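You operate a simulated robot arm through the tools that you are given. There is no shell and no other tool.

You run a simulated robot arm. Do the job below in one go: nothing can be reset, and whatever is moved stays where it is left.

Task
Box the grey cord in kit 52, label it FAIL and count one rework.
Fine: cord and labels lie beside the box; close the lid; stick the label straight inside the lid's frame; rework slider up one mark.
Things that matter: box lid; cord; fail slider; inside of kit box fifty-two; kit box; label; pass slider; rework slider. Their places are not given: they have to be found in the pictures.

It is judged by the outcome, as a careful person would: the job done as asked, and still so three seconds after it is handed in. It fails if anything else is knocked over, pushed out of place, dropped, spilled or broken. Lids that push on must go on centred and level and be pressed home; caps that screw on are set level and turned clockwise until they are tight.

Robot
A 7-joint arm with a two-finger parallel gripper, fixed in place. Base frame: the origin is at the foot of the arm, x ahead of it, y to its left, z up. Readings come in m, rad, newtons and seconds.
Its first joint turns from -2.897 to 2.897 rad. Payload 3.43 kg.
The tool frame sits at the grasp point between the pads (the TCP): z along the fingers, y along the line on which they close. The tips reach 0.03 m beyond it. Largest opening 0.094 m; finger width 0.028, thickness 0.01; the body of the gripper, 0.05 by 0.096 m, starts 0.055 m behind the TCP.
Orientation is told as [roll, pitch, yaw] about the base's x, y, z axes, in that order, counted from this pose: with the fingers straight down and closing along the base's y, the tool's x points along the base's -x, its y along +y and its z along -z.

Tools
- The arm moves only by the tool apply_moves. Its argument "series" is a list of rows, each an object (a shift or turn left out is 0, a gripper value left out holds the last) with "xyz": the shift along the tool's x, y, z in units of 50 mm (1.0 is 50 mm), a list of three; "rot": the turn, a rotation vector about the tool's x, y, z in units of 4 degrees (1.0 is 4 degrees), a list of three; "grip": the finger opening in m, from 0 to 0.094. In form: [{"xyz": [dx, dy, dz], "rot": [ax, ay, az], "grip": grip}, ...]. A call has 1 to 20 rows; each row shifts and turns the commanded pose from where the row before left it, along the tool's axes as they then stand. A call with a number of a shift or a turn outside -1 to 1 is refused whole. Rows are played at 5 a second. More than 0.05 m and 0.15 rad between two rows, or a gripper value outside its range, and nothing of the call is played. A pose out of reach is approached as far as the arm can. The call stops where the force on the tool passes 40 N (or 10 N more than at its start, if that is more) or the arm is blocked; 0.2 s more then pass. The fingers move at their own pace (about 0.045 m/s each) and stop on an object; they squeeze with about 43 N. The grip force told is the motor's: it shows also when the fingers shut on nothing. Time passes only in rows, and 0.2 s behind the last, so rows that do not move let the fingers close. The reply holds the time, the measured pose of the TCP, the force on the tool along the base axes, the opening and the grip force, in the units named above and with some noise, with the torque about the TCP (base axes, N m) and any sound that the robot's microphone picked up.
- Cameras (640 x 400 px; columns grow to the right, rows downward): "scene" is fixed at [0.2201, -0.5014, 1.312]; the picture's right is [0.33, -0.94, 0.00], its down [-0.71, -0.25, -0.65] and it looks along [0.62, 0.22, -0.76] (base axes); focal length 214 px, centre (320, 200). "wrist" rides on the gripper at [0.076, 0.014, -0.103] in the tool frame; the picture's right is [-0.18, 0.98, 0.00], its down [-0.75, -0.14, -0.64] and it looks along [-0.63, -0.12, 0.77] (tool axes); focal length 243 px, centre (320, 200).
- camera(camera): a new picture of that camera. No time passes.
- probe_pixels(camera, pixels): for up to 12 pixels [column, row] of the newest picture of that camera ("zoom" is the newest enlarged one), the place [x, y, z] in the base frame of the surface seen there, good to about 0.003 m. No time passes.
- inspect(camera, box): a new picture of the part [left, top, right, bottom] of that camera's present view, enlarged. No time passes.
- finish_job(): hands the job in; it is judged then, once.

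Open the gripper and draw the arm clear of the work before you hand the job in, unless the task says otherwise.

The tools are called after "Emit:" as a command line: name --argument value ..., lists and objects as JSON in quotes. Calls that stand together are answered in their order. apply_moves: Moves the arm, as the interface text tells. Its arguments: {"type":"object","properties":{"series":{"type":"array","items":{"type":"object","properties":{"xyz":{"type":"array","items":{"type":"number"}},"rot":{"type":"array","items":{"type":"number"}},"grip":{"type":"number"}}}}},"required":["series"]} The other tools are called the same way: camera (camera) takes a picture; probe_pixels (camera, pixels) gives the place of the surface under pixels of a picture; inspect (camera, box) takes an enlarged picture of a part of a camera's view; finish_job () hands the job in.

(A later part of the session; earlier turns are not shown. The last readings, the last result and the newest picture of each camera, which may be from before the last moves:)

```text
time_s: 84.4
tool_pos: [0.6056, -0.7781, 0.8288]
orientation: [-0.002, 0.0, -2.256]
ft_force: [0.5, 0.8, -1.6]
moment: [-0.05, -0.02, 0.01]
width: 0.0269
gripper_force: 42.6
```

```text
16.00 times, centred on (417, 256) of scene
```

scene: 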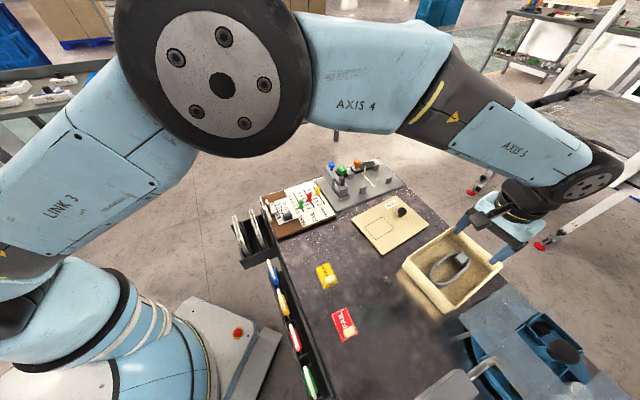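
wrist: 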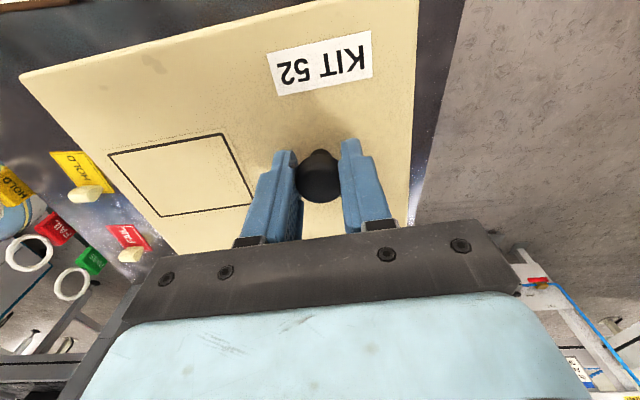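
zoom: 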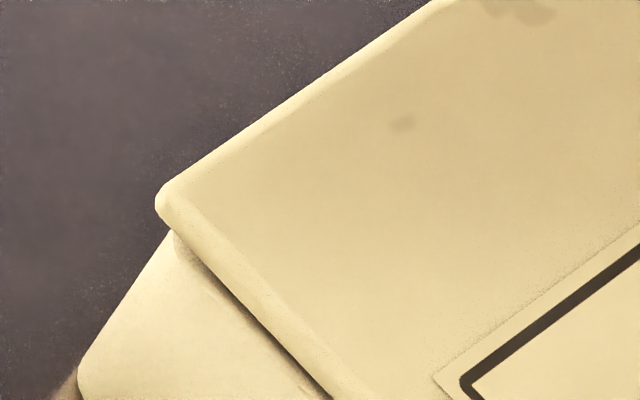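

Now the residual is about 1 mm. I nudge 0.8 mm along +u and lower another 4 mm in small steps.

Emit:
apply_moves --series '[{"xyz": [0, 0.016, 0.02]}, {"xyz": [0, 0, 0.03]}, {"xyz": [0, 0, 0.03]}, {}]'

Emit:
inspect --camera "scene" --box '[380, 210, 520, 330]'

Emit:
inspect --camera "scene" --box '[430, 295, 470, 320]'

Emit:
inspect --camera "scene" --box '[397, 243, 437, 268]'

```text
time_s: 85.4
tool_pos: [0.607, -0.7808, 0.8248]
orientation: [-0.001, -0.002, -2.255]
ft_force: [0.3, 0.1, -1.4]
moment: [-0.03, -0.07, 0.03]
width: 0.027
gripper_force: 43.1
```

```text
3.33 times, centred on (450, 270) of scene
```

zoom: 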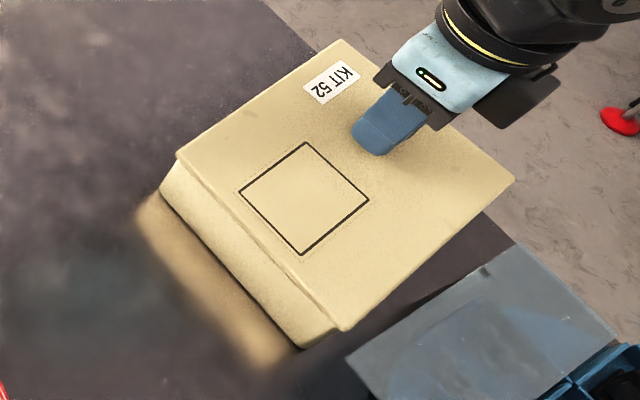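

```text
16.00 times, centred on (450, 308) of scene
```

zoom: 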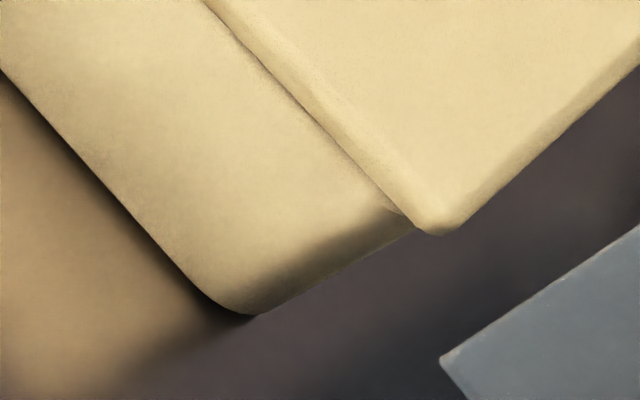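

```text
16.00 times, centred on (417, 256) of scene
```

zoom: 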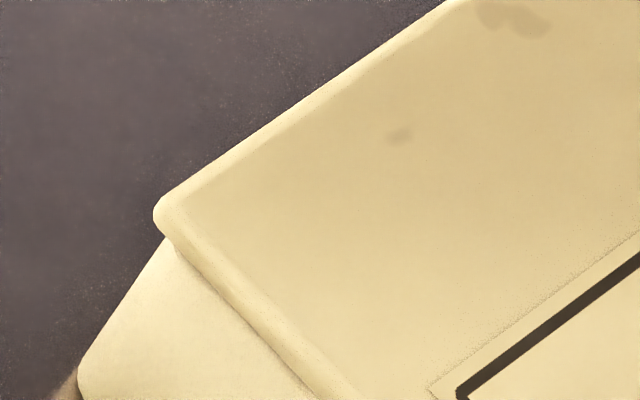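

It now matches the starting picture within about 1 mm, ~3 mm above home. I continue down in 1.5 mm steps watching the force.

Emit:
apply_moves --series '[{"xyz": [0, 0, 0.03]}, {"xyz": [0, 0, 0.03]}, {}]'

```text
time_s: 86.2
tool_pos: [0.6058, -0.7814, 0.8223]
orientation: [-0.002, 0.001, -2.258]
ft_force: [-0.3, 0.9, -1.4]
moment: [-0.01, 0.06, 0.01]
width: 0.0267
gripper_force: 43.2
```

Emit:
apply_moves --series '[{"xyz": [0, 0, 0.03]}, {"xyz": [0, 0, 0.03]}, {}]'

Emit:
inspect --camera "scene" --box '[380, 210, 520, 330]'

```text
time_s: 87.0
tool_pos: [0.6062, -0.7792, 0.8213]
orientation: [0.002, -0.002, -2.258]
ft_force: [0.3, -0.1, 11.7]
moment: [-0.01, 0.02, 0.0]
width: 0.0267
gripper_force: 43.0
```

```text
3.33 times, centred on (450, 270) of scene
```

zoom: 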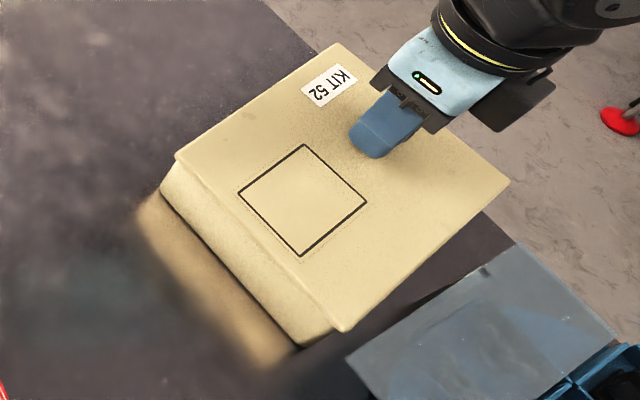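

It matches the first picture pixel for pixel and bears with 12 N. I press a bit more to seat it home.

Emit:
apply_moves --series '[{"xyz": [0, 0, 0.03]}, {"xyz": [0, 0, 0.03]}, {}]'

```text
time_s: 87.9
tool_pos: [0.6066, -0.7802, 0.8204]
orientation: [0.005, -0.001, -2.255]
ft_force: [1.0, -2.0, 5.5]
moment: [-0.01, -0.06, -0.06]
width: 0.0267
gripper_force: 43.4
stopped in row 3: the force on the tool passed its limit at 41 N (the readings are from after the stop); the commanded pose is now the measured one
```

The press reached 41 N at the knob without further travel. I let go, rise, and look at the level of the lid.

Emit:
apply_moves --series '[{"grip": 0.06}, {}, {}, {"xyz": [0, 0, -0.2]}, {"xyz": [0, 0, -0.5]}, {"xyz": [0, 0, -0.7]}, {}]'

Emit:
inspect --camera "scene" --box '[380, 210, 520, 330]'

Emit:
probe_pixels --camera "zoom" --pixels '[[185, 158], [340, 325], [495, 182], [336, 52], [250, 110], [260, 240], [430, 250], [310, 200], [230, 160], [300, 290], [400, 270], [280, 80]]'

Emit:
camera --camera "wrist"

```text
time_s: 89.5
tool_pos: [0.6056, -0.7794, 0.8911]
orientation: [0.004, -0.001, -2.258]
ft_force: [0.5, 0.6, -0.5]
moment: [-0.01, -0.03, 0.03]
width: 0.0599
gripper_force: 0.1
heard: snap
```

```text
3.33 times, centred on (450, 270) of scene
```

zoom: 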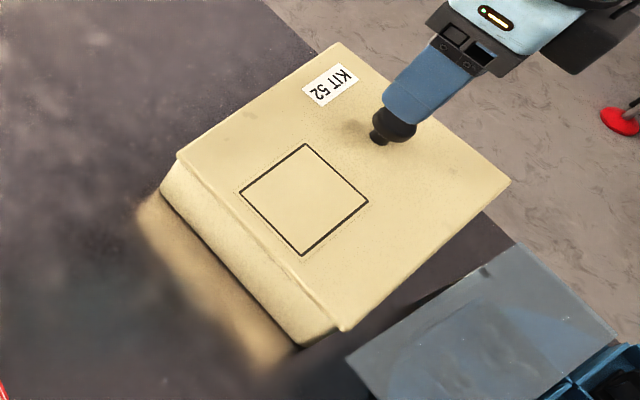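

```text
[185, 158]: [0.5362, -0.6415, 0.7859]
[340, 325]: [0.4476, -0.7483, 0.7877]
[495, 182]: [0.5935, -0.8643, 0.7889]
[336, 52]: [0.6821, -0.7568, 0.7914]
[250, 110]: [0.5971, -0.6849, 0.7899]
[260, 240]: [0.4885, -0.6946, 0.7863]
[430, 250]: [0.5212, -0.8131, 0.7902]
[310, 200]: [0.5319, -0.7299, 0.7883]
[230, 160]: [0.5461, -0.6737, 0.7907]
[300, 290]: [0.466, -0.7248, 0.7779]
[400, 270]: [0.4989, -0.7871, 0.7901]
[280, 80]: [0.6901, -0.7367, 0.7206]
```

```text
taken
```

wrist: 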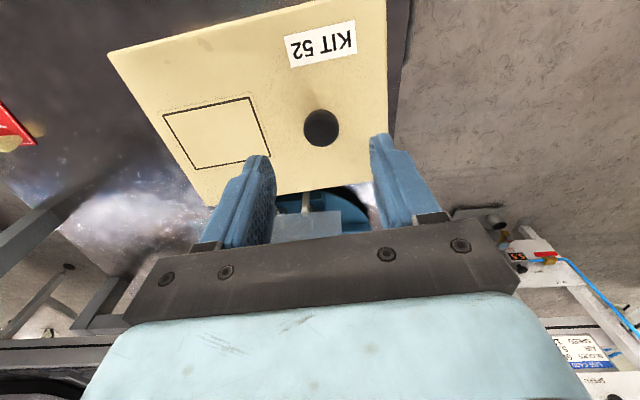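

A second snap was heard on letting go, and the lid matches its starting picture. For certainty I press the lid on its other half, with closed fingers at the middle of the frame.

Emit:
apply_moves --series '[{"xyz": [-0.03, -0.6, 0], "grip": 0.0}, {"xyz": [-0.03, -0.6, 0]}, {"xyz": [-0.02, -0.6, 0]}, {}, {"xyz": [0, 0, 0.4]}, {"xyz": [0, 0, 0.4]}, {"xyz": [0, 0, 0.3]}, {"xyz": [0, 0, 0.2]}, {"xyz": [0, 0, 0.06]}, {}]'

```text
time_s: 91.7
tool_pos: [0.5336, -0.7263, 0.8222]
orientation: [0.002, -0.004, -2.255]
ft_force: [0.5, -0.5, 0.2]
moment: [0.02, 0.0, 0.02]
width: 0.0002
gripper_force: 32.7
```

Tips are ~3 mm above the lid. I press in 1.5 mm steps.

Emit:
apply_moves --series '[{"xyz": [0, 0, 0.03]}, {"xyz": [0, 0, 0.03]}, {"xyz": [0, 0, 0.03]}, {"xyz": [0, 0, 0.03]}, {"xyz": [0, 0, 0.03]}, {}]'

```text
time_s: 93.0
tool_pos: [0.5347, -0.7279, 0.819]
orientation: [0.007, -0.003, -2.255]
ft_force: [-2.2, 3.0, 8.0]
moment: [0.16, 0.0, 0.1]
width: 0.0
gripper_force: 31.8
stopped in row 6: the force on the tool passed its limit at 42 N (the readings are from after the stop); the commanded pose is now the measured one
```

Pressed to 42 N with tips at z≈0.789, so the lid is home. I rise and move to look at the FAIL label.

Emit:
apply_moves --series '[{"xyz": [0, 0, -0.2]}, {"xyz": [0, 0, -0.6], "grip": 0.05}, {"xyz": [0, 0, -0.6]}, {"xyz": [0.3, -0.8, -0.2]}, {"xyz": [0.3, -0.8, 0]}, {"xyz": [0.3, -0.8, 0]}, {"xyz": [0.3, -0.8, 0]}, {}]'

Emit:
camera --camera "wrist"

Emit:
inspect --camera "scene" --box '[315, 295, 375, 350]'

Emit:
inspect --camera "scene" --box '[390, 210, 520, 320]'

```text
time_s: 94.8
tool_pos: [0.4477, -0.578, 0.8947]
orientation: [0.006, -0.002, -2.257]
ft_force: [0.1, 0.4, 0.5]
moment: [-0.04, -0.02, -0.02]
width: 0.0504
gripper_force: 0.1
```

```text
taken
```

wrist: 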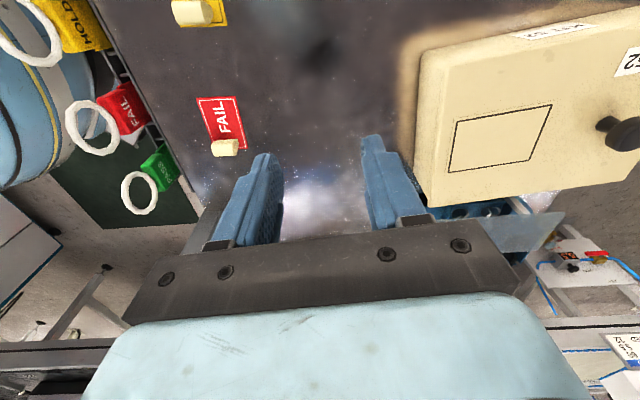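

```text
7.27 times, centred on (345, 322) of scene
```

zoom: 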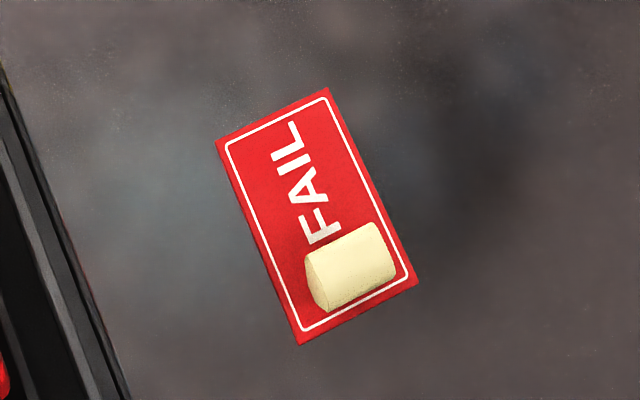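

```text
3.64 times, centred on (455, 265) of scene
```

zoom: 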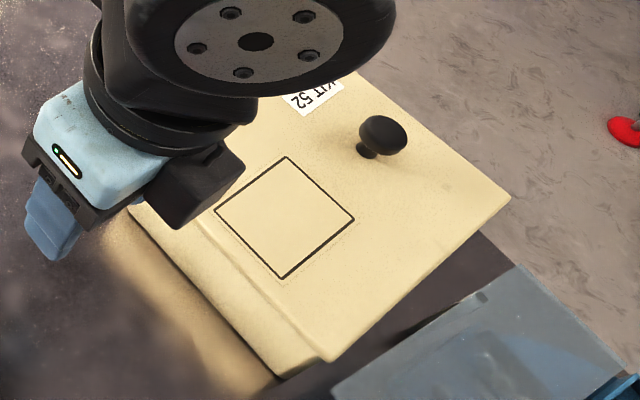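

The FAIL label's tab lies across its lower end. I probe the label's corners and tab.

Emit:
inspect --camera "scene" --box '[315, 295, 375, 350]'

Emit:
probe_pixels --camera "zoom" --pixels '[[219, 141], [326, 91], [412, 282], [299, 341], [315, 265], [385, 230], [330, 305], [392, 280], [350, 262], [350, 245], [330, 280], [375, 255]]'

Emit:
inspect --camera "wrist" --box '[185, 85, 265, 165]'

Emit:
probe_pixels --camera "zoom" --pixels '[[225, 65], [385, 60], [470, 320], [280, 330], [265, 305], [400, 300], [320, 315], [340, 290], [320, 360], [400, 330], [300, 310], [380, 310]]'

```text
7.27 times, centred on (345, 322) of scene
```

zoom: 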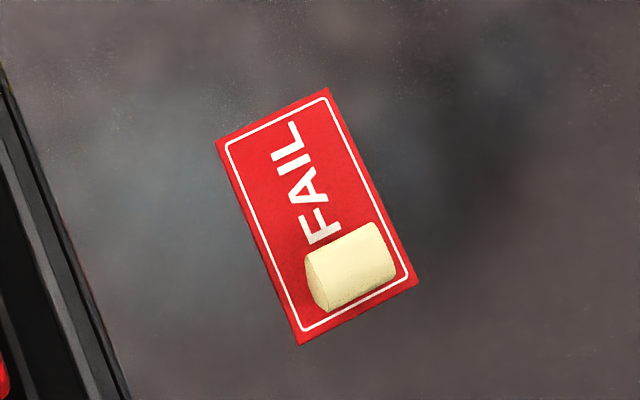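

```text
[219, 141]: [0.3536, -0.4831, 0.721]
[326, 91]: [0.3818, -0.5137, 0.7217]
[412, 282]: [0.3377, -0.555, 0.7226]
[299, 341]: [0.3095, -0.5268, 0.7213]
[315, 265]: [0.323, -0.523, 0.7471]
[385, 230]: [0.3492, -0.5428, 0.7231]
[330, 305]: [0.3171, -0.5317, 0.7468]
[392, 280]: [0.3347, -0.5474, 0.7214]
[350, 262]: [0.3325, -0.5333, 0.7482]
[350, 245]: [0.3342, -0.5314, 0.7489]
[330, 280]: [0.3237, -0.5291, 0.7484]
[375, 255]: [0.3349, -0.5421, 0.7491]
```

```text
5.00 times, centred on (225, 125) of wrist
```

zoom: 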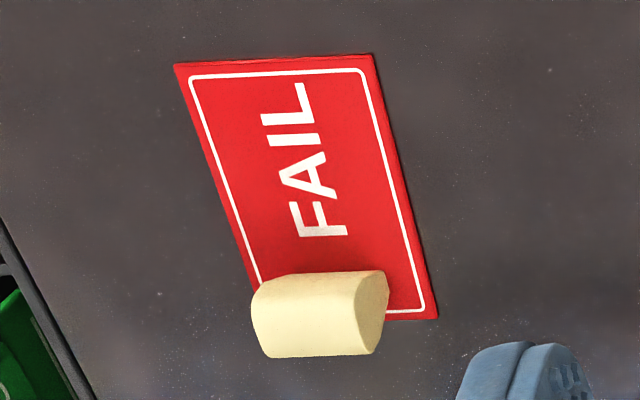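

```text
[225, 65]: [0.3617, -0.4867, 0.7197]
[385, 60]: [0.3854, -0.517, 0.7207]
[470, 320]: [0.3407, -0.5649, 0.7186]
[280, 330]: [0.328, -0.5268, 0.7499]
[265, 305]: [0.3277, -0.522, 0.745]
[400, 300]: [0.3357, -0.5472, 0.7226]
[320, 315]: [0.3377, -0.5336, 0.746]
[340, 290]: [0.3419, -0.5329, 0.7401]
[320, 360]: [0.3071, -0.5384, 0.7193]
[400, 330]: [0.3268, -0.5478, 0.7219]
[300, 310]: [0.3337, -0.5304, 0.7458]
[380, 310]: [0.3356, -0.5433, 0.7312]
```

The label is about 61 x 41 mm at 44°, centre (0.3457,-0.5197), its 28 mm-high tab centred near (0.329,-0.534). I check how high the tag rack next to it stands before lowering there.

Emit:
camera --camera "scene"

Emit:
probe_pixels --camera "scene" --pixels '[[281, 303], [274, 267], [293, 335], [309, 380], [290, 320], [313, 385], [320, 360], [300, 340], [265, 245], [330, 390], [300, 365], [325, 345]]'

Emit:
inspect --camera "scene" --box '[250, 280, 370, 400]'

```text
taken
```

scene: 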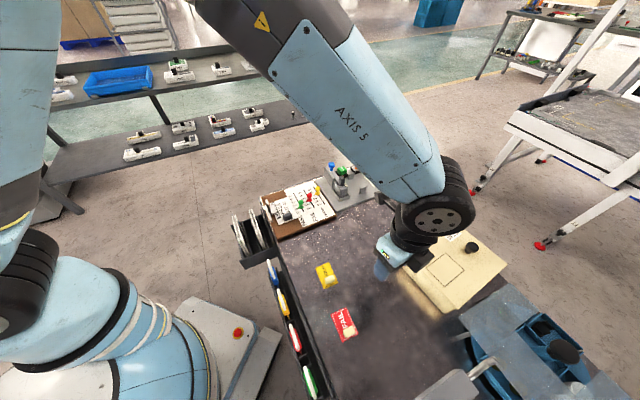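

```text
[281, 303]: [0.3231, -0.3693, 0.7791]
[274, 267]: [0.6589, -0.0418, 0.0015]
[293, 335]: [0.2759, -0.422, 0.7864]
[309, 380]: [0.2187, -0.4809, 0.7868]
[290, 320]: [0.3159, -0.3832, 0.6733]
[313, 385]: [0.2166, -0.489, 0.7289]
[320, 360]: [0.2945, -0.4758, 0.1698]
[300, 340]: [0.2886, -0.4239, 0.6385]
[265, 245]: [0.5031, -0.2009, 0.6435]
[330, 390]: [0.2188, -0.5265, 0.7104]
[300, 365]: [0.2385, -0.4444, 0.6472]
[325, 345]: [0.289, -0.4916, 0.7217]
```

```text
3.33 times, centred on (310, 340) of scene
```

zoom: 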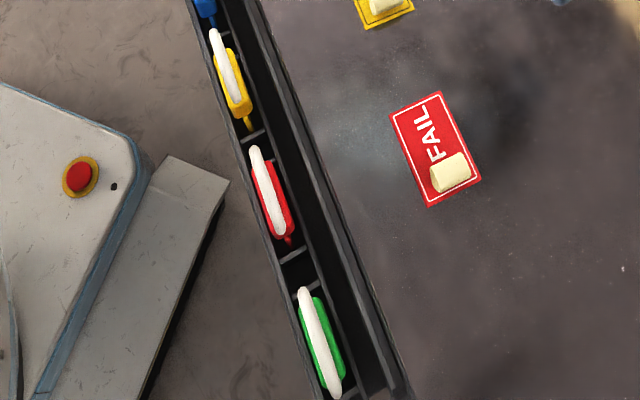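

The rack's tags top out at z≈0.787, well below the gripper's body there. I turn to yaw -46° (fingers closing along the label's length, across the tab's thin side) and move above the tab.

Emit:
apply_moves --series '[{"rot": [0, 0, -1]}, {"rot": [0, 0, -1]}, {"rot": [0, 0, -1]}, {"rot": [0, 0, -1]}, {"rot": [0, 0, -1]}, {"rot": [0, 0, -1]}, {"rot": [0, 0, -1]}, {"rot": [0, 0, -1]}, {"rot": [0, 0, -1]}, {"rot": [0, 0, -1]}, {"rot": [0, 0, -1]}, {"rot": [0, 0, -1]}, {"rot": [0, 0, -1]}, {"rot": [0, 0, -1]}, {"rot": [0, 0, -1]}, {"rot": [0, 0, -1]}, {"rot": [0, 0, -1]}, {"rot": [0, 0, -1]}, {"rot": [0, 0, -1]}, {"rot": [0, 0, -1]}]'

Emit:
apply_moves --series '[{"rot": [0, 0, -0.8]}, {"xyz": [0.9, 0, 0]}, {"xyz": [0.9, 0, 0]}, {}]'

Emit:
camera --camera "wrist"

```text
time_s: 99.0
tool_pos: [0.4477, -0.5792, 0.8964]
orientation: [-0.001, -0.006, -0.858]
ft_force: [-0.5, 0.3, -0.6]
moment: [0.0, 0.0, 0.01]
width: 0.0501
gripper_force: 0.0
```

```text
time_s: 100.0
tool_pos: [0.3866, -0.5137, 0.8951]
orientation: [-0.002, -0.007, -0.801]
ft_force: [0.6, 0.1, -1.2]
moment: [0.02, 0.02, 0.01]
width: 0.0499
gripper_force: 0.1
```

```text
taken
```

wrist: 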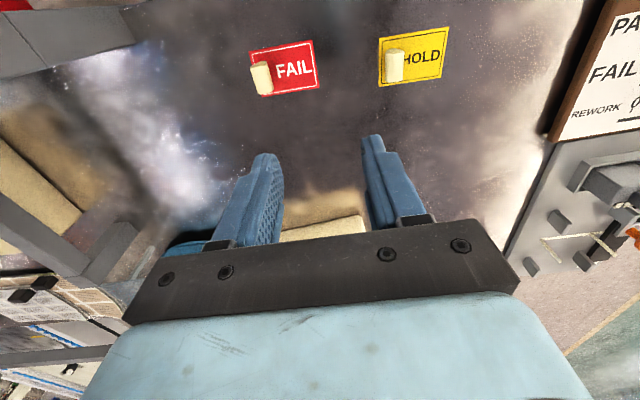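

I move over the tab at about (0.329,-0.534) and lower to a closer look.

Emit:
apply_moves --series '[{"xyz": [0.26, -0.55, 0]}, {"xyz": [0.25, -0.56, 0]}, {"xyz": [0, 0, 0.5]}, {"xyz": [0, 0, 0.5]}, {}]'

Emit:
camera --camera "wrist"

Emit:
inspect --camera "wrist" --box '[260, 40, 400, 160]'

```text
time_s: 101.2
tool_pos: [0.3296, -0.5355, 0.8437]
orientation: [-0.001, -0.009, -0.803]
ft_force: [0.1, -0.3, -0.3]
moment: [0.0, 0.03, 0.01]
width: 0.0497
gripper_force: 0.1
```

```text
taken
```

wrist: 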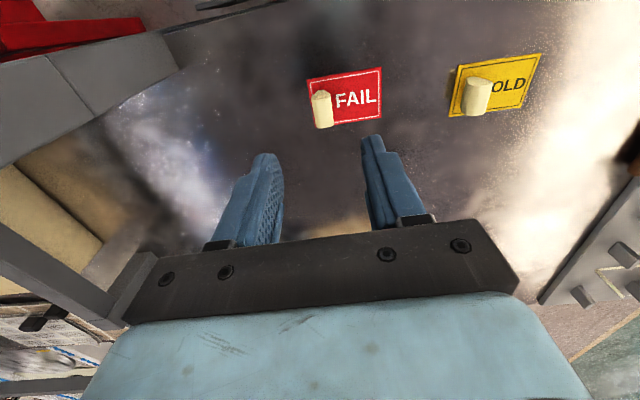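

```text
3.33 times, centred on (330, 100) of wrist
```

zoom: 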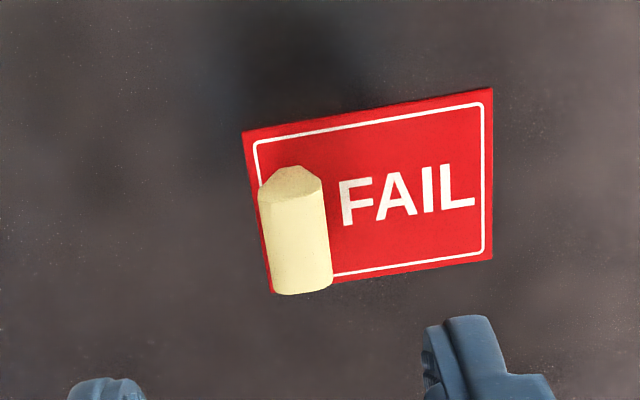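

I probe the tab and label again from here.

Emit:
probe_pixels --camera "zoom" --pixels '[[292, 175], [265, 200], [320, 195], [295, 240], [275, 270], [325, 270], [300, 285], [247, 135], [488, 93], [488, 252], [330, 292], [290, 205]]'

```text
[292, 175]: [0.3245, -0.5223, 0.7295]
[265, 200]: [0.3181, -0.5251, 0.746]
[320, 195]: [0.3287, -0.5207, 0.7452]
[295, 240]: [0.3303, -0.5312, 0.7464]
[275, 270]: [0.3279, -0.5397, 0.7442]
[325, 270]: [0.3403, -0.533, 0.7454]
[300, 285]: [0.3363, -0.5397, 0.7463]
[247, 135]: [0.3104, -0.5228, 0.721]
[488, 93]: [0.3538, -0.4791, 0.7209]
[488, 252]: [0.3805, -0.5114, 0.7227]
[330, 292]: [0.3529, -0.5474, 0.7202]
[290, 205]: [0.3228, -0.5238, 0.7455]
```

Tab centre is about (0.3295,-0.531), label long axis 44°. I shift 4 mm, go down to TCP z≈0.755 and close on the tab.

Emit:
apply_moves --series '[{"xyz": [0.06, 0.06, 0.4]}, {"xyz": [0, 0, 0.5]}, {"xyz": [0, 0, 0.5]}, {"xyz": [0, 0, 0.28]}, {"xyz": [0, 0, 0.09]}, {}]'

Emit:
camera --camera "wrist"

Emit:
inspect --camera "scene" --box '[290, 280, 390, 370]'

```text
time_s: 102.6
tool_pos: [0.3306, -0.5316, 0.7561]
orientation: [0.0, -0.008, -0.805]
ft_force: [-0.1, 0.4, 0.1]
moment: [0.0, -0.01, 0.02]
width: 0.0499
gripper_force: 0.1
```

```text
taken
```

wrist: 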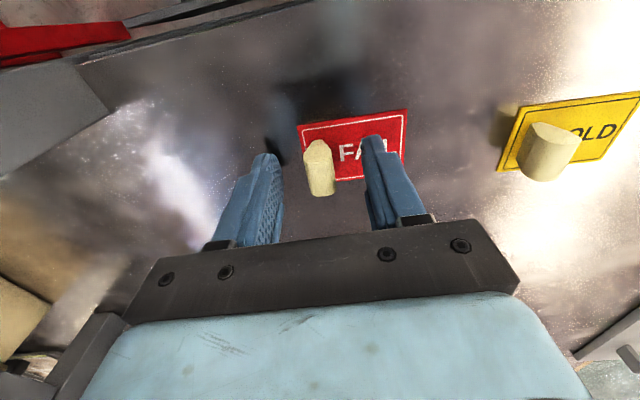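

```text
4.44 times, centred on (340, 325) of scene
```

zoom: 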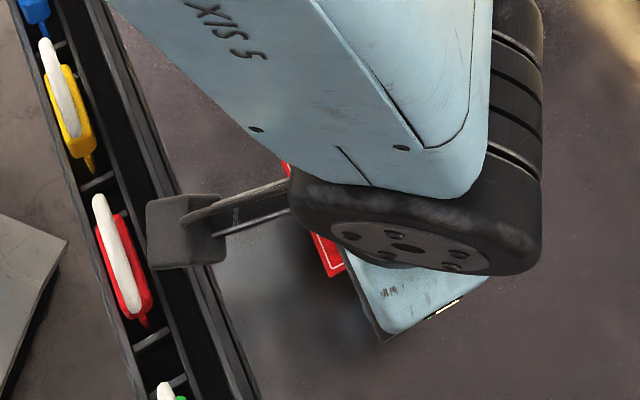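

The tab (319,167) is midway between the fingers. I close on it.

Emit:
apply_moves --series '[{"grip": 0.03}, {"grip": 0.02}, {"grip": 0.0}, {}, {}]'

Emit:
camera --camera "wrist"

```text
time_s: 103.8
tool_pos: [0.3291, -0.5312, 0.7551]
orientation: [-0.002, -0.007, -0.802]
ft_force: [-0.2, 0.2, -0.6]
moment: [0.03, 0.0, 0.01]
width: 0.013
gripper_force: 43.1
```

```text
taken
```

wrist: 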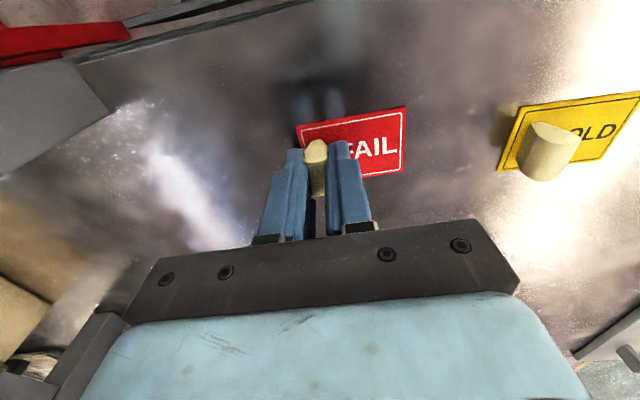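

The tab is held (13 mm). I lift slowly and check that the label comes with it.

Emit:
apply_moves --series '[{"xyz": [0, 0, -0.06]}, {"xyz": [0, 0, -0.1]}, {"xyz": [0, 0, -0.2]}, {"xyz": [0, 0, -0.4]}, {"xyz": [0, 0, -0.6]}, {"xyz": [0, 0, -0.7]}, {"xyz": [0, 0, -0.7]}, {}]'

Emit:
camera --camera "wrist"

```text
time_s: 105.6
tool_pos: [0.3294, -0.5312, 0.894]
orientation: [-0.001, -0.007, -0.804]
ft_force: [-0.3, -0.6, -0.4]
moment: [-0.02, 0.0, -0.03]
width: 0.0127
gripper_force: 42.7
```

```text
taken
```

wrist: 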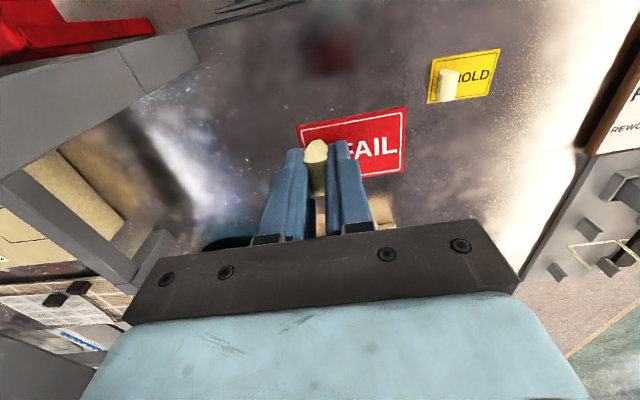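

The label came up with the tab. I probe its corners to know its exact pose in the hand.

Emit:
inspect --camera "wrist" --box '[280, 90, 420, 190]'

Emit:
probe_pixels --camera "zoom" --pixels '[[85, 172], [580, 80], [555, 380], [130, 163], [300, 133], [450, 105], [575, 150], [565, 250], [560, 330], [430, 200], [540, 120], [500, 350]]'

```text
4.00 times, centred on (350, 140) of wrist
```

zoom: 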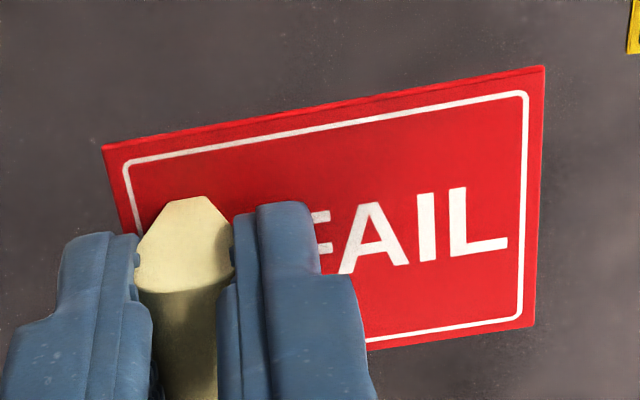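

```text
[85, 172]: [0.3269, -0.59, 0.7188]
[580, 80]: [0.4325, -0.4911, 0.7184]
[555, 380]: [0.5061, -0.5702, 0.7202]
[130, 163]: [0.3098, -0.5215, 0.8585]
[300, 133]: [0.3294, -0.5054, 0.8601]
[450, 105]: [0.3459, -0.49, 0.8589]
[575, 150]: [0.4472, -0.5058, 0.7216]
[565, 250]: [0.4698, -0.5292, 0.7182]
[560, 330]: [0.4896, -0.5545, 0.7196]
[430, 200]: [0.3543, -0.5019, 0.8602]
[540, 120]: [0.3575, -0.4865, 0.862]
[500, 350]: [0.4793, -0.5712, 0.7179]
```

Emit:
probe_pixels --camera "zoom" --pixels '[[107, 151], [540, 71], [530, 322], [400, 340], [112, 180], [200, 132], [350, 105], [480, 80], [538, 130], [536, 200], [533, 270], [460, 332]]'

```text
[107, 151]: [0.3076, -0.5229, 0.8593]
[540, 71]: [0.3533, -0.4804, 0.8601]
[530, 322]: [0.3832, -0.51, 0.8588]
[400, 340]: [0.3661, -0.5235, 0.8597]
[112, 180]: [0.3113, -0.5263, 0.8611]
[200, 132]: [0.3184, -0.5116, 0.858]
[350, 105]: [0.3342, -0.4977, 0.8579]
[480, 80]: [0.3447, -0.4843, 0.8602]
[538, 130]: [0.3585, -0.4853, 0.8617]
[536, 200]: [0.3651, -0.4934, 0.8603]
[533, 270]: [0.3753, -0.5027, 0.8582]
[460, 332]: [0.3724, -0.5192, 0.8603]
```

The label is square to the tool, its centre 21.7 mm along tool +y from the TCP. Now I measure the frame on the closed lid accurately.

Emit:
inspect --camera "scene" --box '[415, 240, 475, 300]'

Emit:
camera --camera "scene"

```text
6.67 times, centred on (445, 270) of scene
```

zoom: 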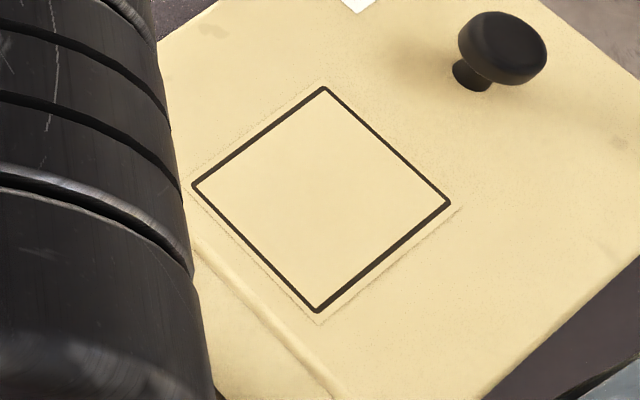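

```text
taken
```

scene: 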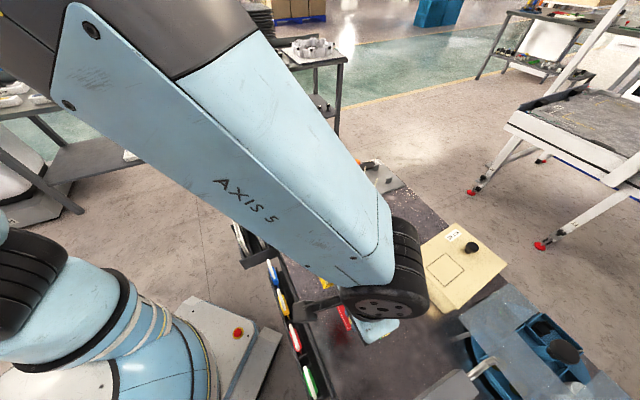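

The frame's corners show at zoom (322,88), (449,203), (317,311), (193,186). I probe corners and edge points to average.

Emit:
inspect --camera "scene" --box '[415, 240, 475, 300]'

Emit:
probe_pixels --camera "zoom" --pixels '[[322, 89], [449, 203], [317, 310], [194, 186], [385, 146], [383, 257], [255, 248], [258, 137], [354, 118], [417, 175], [290, 112], [226, 162]]'

Emit:
probe_pixels --camera "zoom" --pixels '[[322, 90], [448, 204], [317, 309], [195, 187], [386, 147], [384, 256], [256, 249], [257, 138], [416, 230], [350, 284], [286, 280], [225, 217]]'

```text
6.67 times, centred on (445, 270) of scene
```

zoom: 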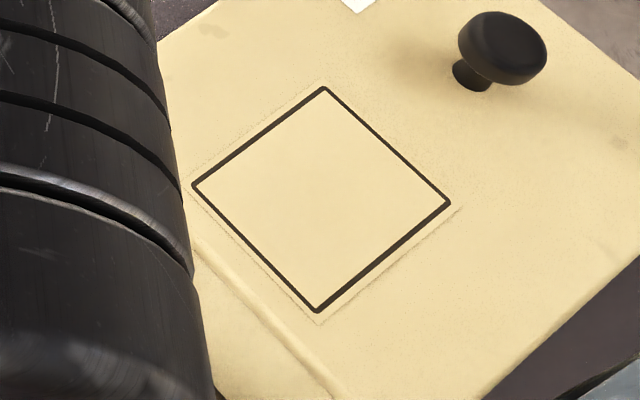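

```text
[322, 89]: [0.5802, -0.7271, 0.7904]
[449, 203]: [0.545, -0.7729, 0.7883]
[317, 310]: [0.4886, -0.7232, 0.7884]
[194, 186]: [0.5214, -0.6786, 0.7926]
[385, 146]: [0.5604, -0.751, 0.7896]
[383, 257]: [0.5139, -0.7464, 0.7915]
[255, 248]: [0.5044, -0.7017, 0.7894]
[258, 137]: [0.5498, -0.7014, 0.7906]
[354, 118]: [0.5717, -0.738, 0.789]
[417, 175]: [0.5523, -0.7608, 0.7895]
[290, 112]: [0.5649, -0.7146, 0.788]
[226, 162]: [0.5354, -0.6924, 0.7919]
```

```text
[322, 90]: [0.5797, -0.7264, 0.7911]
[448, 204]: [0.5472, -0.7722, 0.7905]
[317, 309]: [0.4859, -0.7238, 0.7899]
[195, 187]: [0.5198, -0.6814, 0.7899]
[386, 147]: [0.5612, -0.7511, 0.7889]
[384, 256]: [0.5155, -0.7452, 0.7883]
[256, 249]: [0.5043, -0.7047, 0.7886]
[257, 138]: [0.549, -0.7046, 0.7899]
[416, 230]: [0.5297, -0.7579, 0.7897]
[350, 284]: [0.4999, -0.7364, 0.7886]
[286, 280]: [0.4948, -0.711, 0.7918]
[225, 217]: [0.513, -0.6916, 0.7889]
```

The frame's centre is about (0.533,-0.7257), long axis at ≈-38.9°. I turn the label to match and carry it over the frame (TCP to (0.516,-0.712)).

Emit:
apply_moves --series '[{"rot": [0, 0, 1]}, {"rot": [0, 0, 1]}, {"rot": [0, 0, 1]}, {"rot": [0, 0, 1]}, {"rot": [0, 0, 1]}, {"rot": [0, 0, 1]}, {"rot": [0, 0, 1]}, {"rot": [0, 0, 1]}, {"rot": [0, 0, 1]}, {"rot": [0, 0, 1]}, {"rot": [0, 0, 1]}, {"rot": [0, 0, 1]}, {"rot": [0, 0, 1]}, {"rot": [0, 0, 1]}, {"rot": [0, 0, 1]}, {"rot": [0, 0, 1]}, {"rot": [0, 0, 1]}, {"rot": [0, 0, 1]}, {"rot": [0, 0, 1]}, {"rot": [0, 0, 1]}]'

Emit:
apply_moves --series '[{"rot": [0, 0, 0.68]}, {"xyz": [-0.069, 0.74, 0]}, {"xyz": [-0.069, 0.74, 0]}, {"xyz": [-0.069, 0.74, 0]}, {"xyz": [-0.069, 0.74, 0]}, {"xyz": [-0.069, 0.74, 0]}, {"xyz": [-0.069, 0.74, 0]}, {"xyz": [-0.069, 0.74, 0]}, {}]'

Emit:
camera --camera "wrist"

Emit:
camera --camera "scene"

```text
time_s: 109.8
tool_pos: [0.3289, -0.5312, 0.8941]
orientation: [0.005, -0.005, -2.201]
ft_force: [-0.5, 0.6, 0.5]
moment: [0.0, 0.0, 0.01]
width: 0.0126
gripper_force: 43.1
```

```text
time_s: 111.8
tool_pos: [0.5154, -0.7113, 0.895]
orientation: [0.009, -0.004, -2.248]
ft_force: [0.2, -0.2, -0.1]
moment: [0.02, 0.0, 0.01]
width: 0.0127
gripper_force: 43.1
```

```text
taken
```

wrist: 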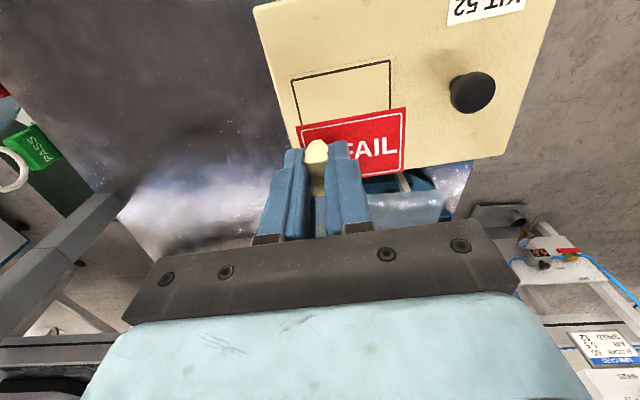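

```text
taken
```

scene: 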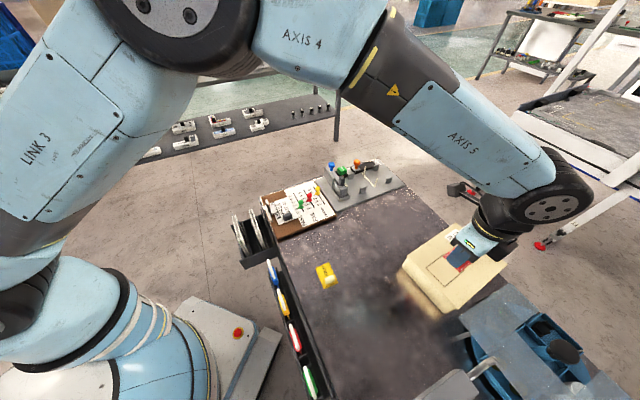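

The label is over the frame. I level the small tilt, nudge 1 mm, and lower to about 10 mm above the lid to check alignment.

Emit:
apply_moves --series '[{"xyz": [0, 0.02, 0], "rot": [0.129, 0.057, 0]}, {"xyz": [0, 0, 0.4]}, {"xyz": [0, 0, 0.4]}, {"xyz": [0, 0, 0.2]}, {"xyz": [0, 0, 0.1]}, {}]'

Emit:
camera --camera "wrist"

Emit:
inspect --camera "wrist" --box '[260, 60, 440, 200]'

Emit:
inspect --camera "scene" --box '[410, 230, 490, 300]'

```text
time_s: 113.2
tool_pos: [0.5162, -0.7127, 0.8415]
orientation: [-0.001, 0.001, -2.247]
ft_force: [-0.2, 0.2, 0.0]
moment: [0.04, 0.01, -0.02]
width: 0.0129
gripper_force: 42.9
```

```text
taken
```

wrist: 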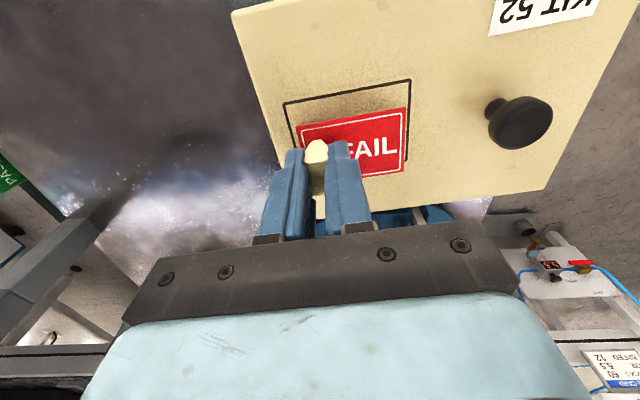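

```text
2.86 times, centred on (350, 130) of wrist
```

zoom: 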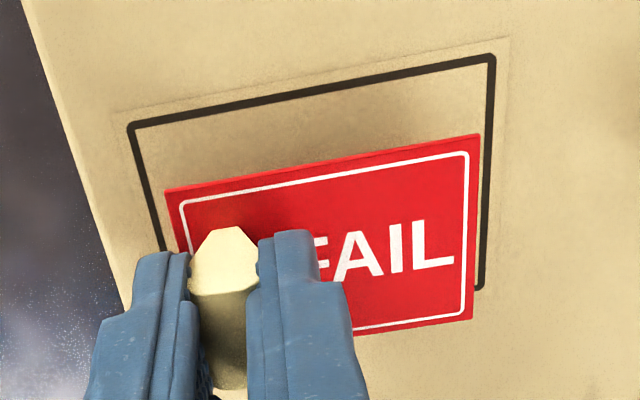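

```text
5.71 times, centred on (450, 265) of scene
```

zoom: 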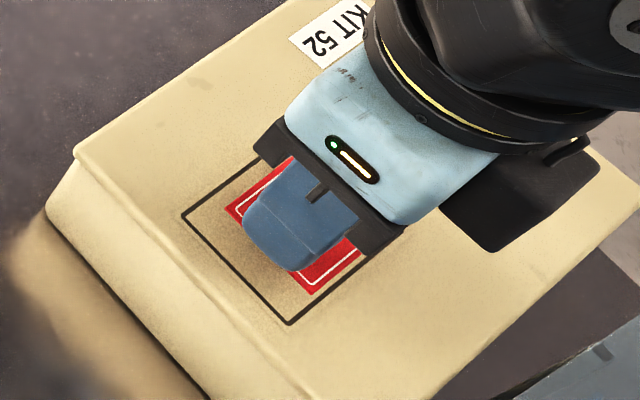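

The label is parallel to the frame and centred lengthwise. I lower to ~4 mm above the lid and check across.

Emit:
apply_moves --series '[{"xyz": [0, 0, 0.1]}, {"xyz": [0, 0, 0.1]}, {"xyz": [0, 0, 0.08]}, {}]'

Emit:
inspect --camera "wrist" --box '[260, 60, 440, 200]'

Emit:
inspect --camera "scene" --box '[410, 230, 490, 300]'

```text
time_s: 114.2
tool_pos: [0.516, -0.7128, 0.8265]
orientation: [-0.002, 0.001, -2.249]
ft_force: [-0.7, -0.6, 0.2]
moment: [0.02, 0.0, -0.04]
width: 0.0128
gripper_force: 42.2
```

```text
2.86 times, centred on (350, 130) of wrist
```

zoom: 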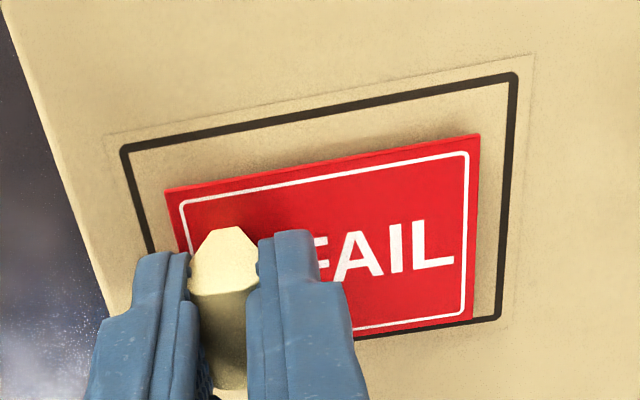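

```text
5.71 times, centred on (450, 265) of scene
```

zoom: 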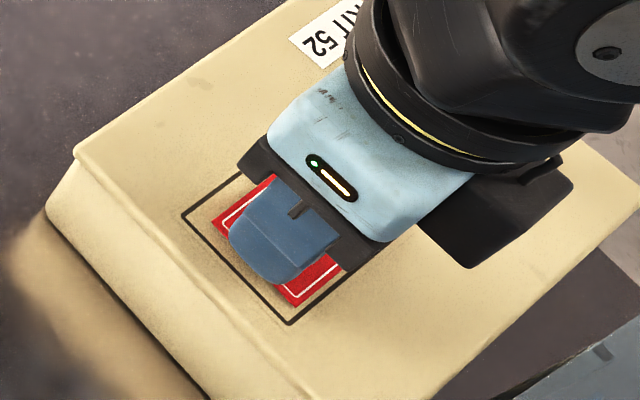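

Lengthwise margins are equal (about 22 px each), but across, the label is ~3.5 mm too far toward the frame's lower edge in the wrist view. I shift +3.5 mm along tool x and recheck.

Emit:
apply_moves --series '[{"xyz": [0.035, 0, 0]}, {"xyz": [0.035, 0, 0]}, {}]'

Emit:
inspect --camera "wrist" --box '[260, 60, 440, 200]'

Emit:
inspect --camera "scene" --box '[410, 230, 490, 300]'

```text
time_s: 115.0
tool_pos: [0.5192, -0.708, 0.8279]
orientation: [-0.002, 0.002, -2.247]
ft_force: [-0.4, -0.4, 0.0]
moment: [-0.02, 0.0, -0.02]
width: 0.0129
gripper_force: 42.8
```

```text
2.86 times, centred on (350, 130) of wrist
```

zoom: 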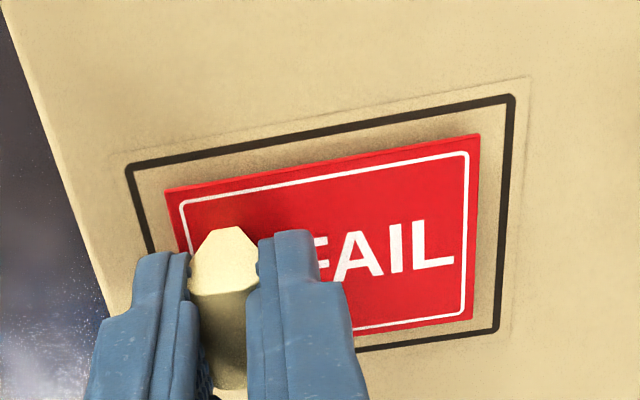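

```text
5.71 times, centred on (450, 265) of scene
```

zoom: 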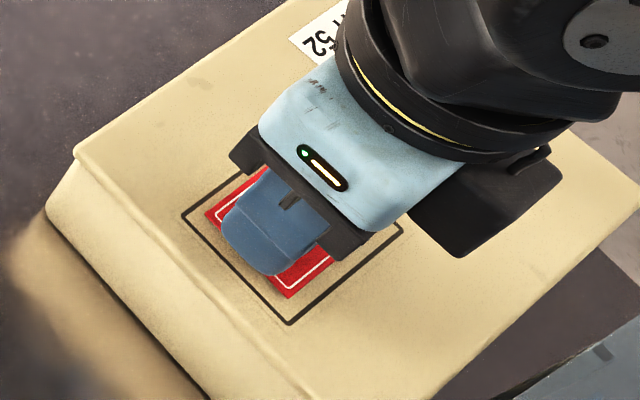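

Margins are now even (about 22/16 px across, 17/20 px along, after allowing for the last drop). I lower onto the lid and press.

Emit:
apply_moves --series '[{"xyz": [0.005, 0, 0.03]}, {"xyz": [0.005, 0, 0.03]}, {"xyz": [0, 0, 0.03]}, {}]'

Emit:
inspect --camera "wrist" --box '[260, 60, 440, 200]'

```text
time_s: 116.0
tool_pos: [0.5192, -0.7092, 0.8245]
orientation: [-0.001, 0.001, -2.248]
ft_force: [-0.2, -1.2, 11.4]
moment: [-0.15, 0.08, -0.01]
width: 0.0126
gripper_force: 43.6
```

```text
2.86 times, centred on (350, 130) of wrist
```

zoom: 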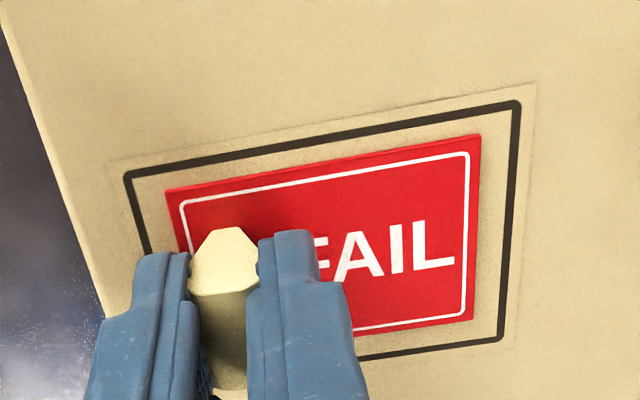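

Contact at 11 N with the label centred and straight in the frame. I press a bit harder and hold.

Emit:
apply_moves --series '[{"xyz": [0, 0, 0.02]}, {"xyz": [0, 0, 0.015]}, {}, {}]'

```text
time_s: 117.0
tool_pos: [0.5193, -0.7085, 0.8226]
orientation: [0.002, 0.001, -2.247]
ft_force: [1.9, -1.9, 33.4]
moment: [-0.25, 0.08, 0.0]
width: 0.0126
gripper_force: 43.1
```

Pressed with 33 N. I open the fingers and lift straight up.

Emit:
apply_moves --series '[{"grip": 0.03}, {}, {"xyz": [0, 0, -0.05]}, {"xyz": [0, 0, -0.3]}, {"xyz": [0, 0, -0.6]}, {"xyz": [0, 0, -0.6]}, {}]'

Emit:
camera --camera "wrist"

Emit:
inspect --camera "scene" --box '[390, 210, 520, 330]'

```text
time_s: 118.6
tool_pos: [0.5183, -0.7082, 0.8976]
orientation: [-0.003, -0.001, -2.249]
ft_force: [-0.7, 0.3, -0.2]
moment: [-0.01, 0.02, 0.02]
width: 0.0299
gripper_force: 0.0
```

```text
taken
```

wrist: 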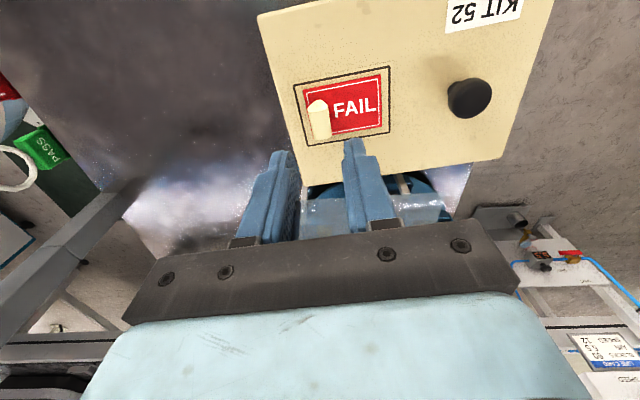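

```text
3.33 times, centred on (455, 270) of scene
```

zoom: 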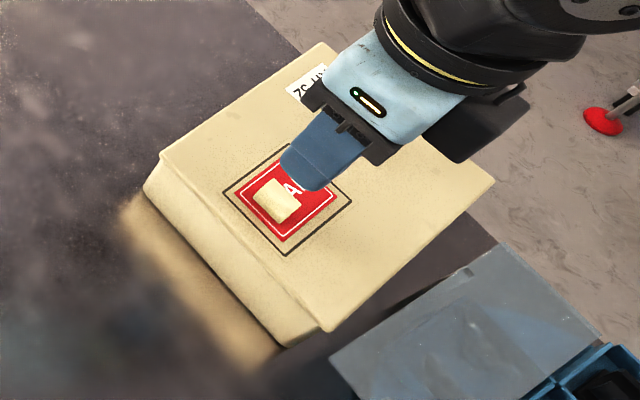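

The label lies straight and centred inside the frame, and the lid is unchanged. Now for the sliders: I rise, turn the tool back by 88° and move toward the slider board.

Emit:
apply_moves --series '[{"xyz": [0, 0, -0.8]}, {"rot": [0, 0, -1]}, {"rot": [0, 0, -1]}, {"rot": [0, 0, -1]}, {"rot": [0, 0, -1]}, {"rot": [0, 0, -1]}, {"rot": [0, 0, -1]}, {"rot": [0, 0, -1]}, {"rot": [0, 0, -1]}, {"rot": [0, 0, -1]}, {"rot": [0, 0, -1]}, {"rot": [0, 0, -1]}, {"rot": [0, 0, -1]}, {"rot": [0, 0, -1]}, {"rot": [0, 0, -1]}, {"rot": [0, 0, -1]}, {"rot": [0, 0, -1]}, {"rot": [0, 0, -1]}, {"rot": [0, 0, -1]}, {"rot": [0, 0, -1]}]'

Emit:
apply_moves --series '[{"rot": [0, 0, -1]}, {"rot": [0, 0, -1]}, {"rot": [0, 0, -1]}, {"xyz": [0.2, 0.9, 0]}, {"xyz": [0.2, 0.9, 0]}, {"xyz": [0.2, 0.9, 0]}, {"xyz": [0.2, 0.9, 0]}, {"xyz": [0.2, 0.9, 0]}, {"xyz": [0.2, 0.9, 0]}, {"xyz": [0.2, 0.9, 0]}, {}]'

Emit:
camera --camera "wrist"

Emit:
camera --camera "scene"

```text
time_s: 122.8
tool_pos: [0.5182, -0.7094, 0.9387]
orientation: [0.002, 0.001, -0.919]
ft_force: [0.0, -0.5, -0.5]
moment: [0.01, 0.0, 0.03]
width: 0.0302
gripper_force: 0.2
```

```text
time_s: 125.2
tool_pos: [0.6705, -0.4246, 0.9389]
orientation: [0.0, 0.003, -0.712]
ft_force: [0.2, -0.3, 0.3]
moment: [0.02, 0.02, -0.03]
width: 0.0302
gripper_force: 0.0
```

```text
taken
```

wrist: 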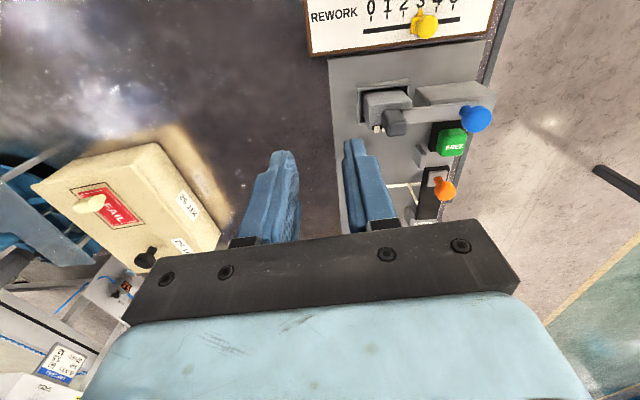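

```text
taken
```

scene: 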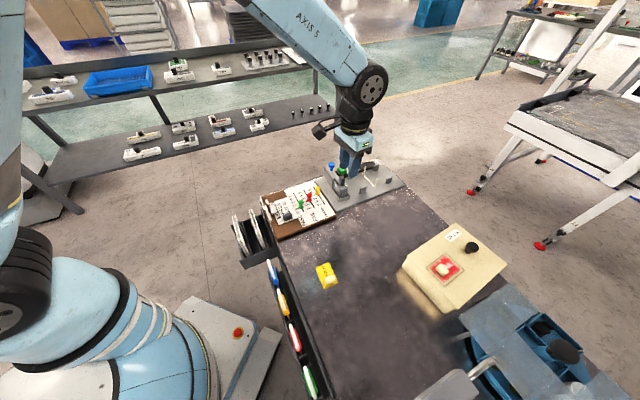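

The sliders are at the top edge; I draw back 0.14 m so they come to the middle of the view.

Emit:
apply_moves --series '[{"xyz": [0.9, 0, 0]}, {"xyz": [0.9, 0, 0]}, {"xyz": [0.9, 0, 0]}, {}]'

Emit:
camera --camera "wrist"

Emit:
inspect --camera "wrist" --box '[300, 60, 520, 200]'

Emit:
inspect --camera "scene" --box '[280, 170, 350, 230]'

```text
time_s: 126.2
tool_pos: [0.569, -0.3365, 0.9396]
orientation: [0.001, 0.002, -0.712]
ft_force: [0.2, -0.2, 0.5]
moment: [-0.01, 0.02, 0.0]
width: 0.0299
gripper_force: 0.0
```

```text
taken
```

wrist: 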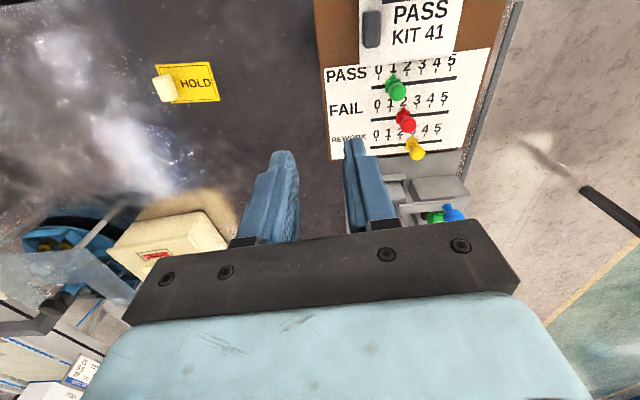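

```text
2.86 times, centred on (410, 130) of wrist
```

zoom: 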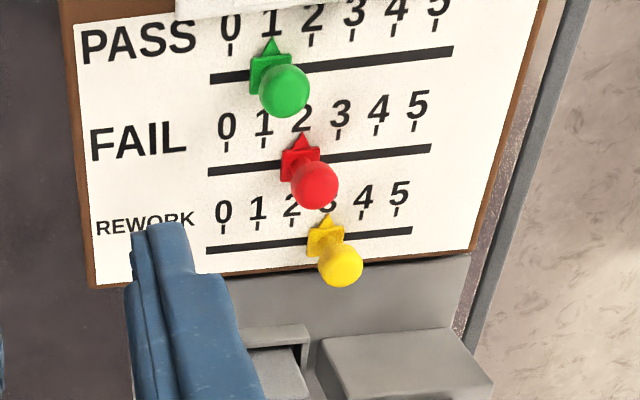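

```text
6.67 times, centred on (315, 200) of scene
```

zoom: 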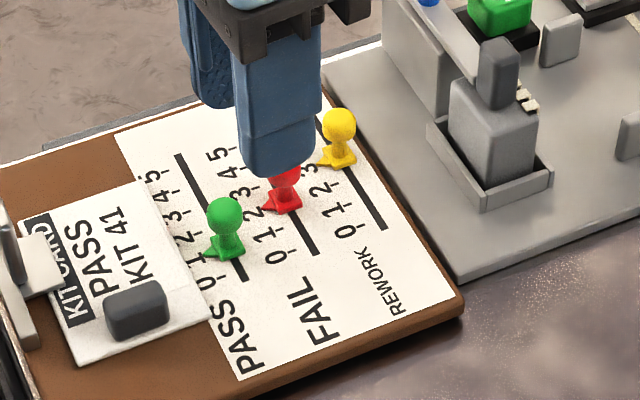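

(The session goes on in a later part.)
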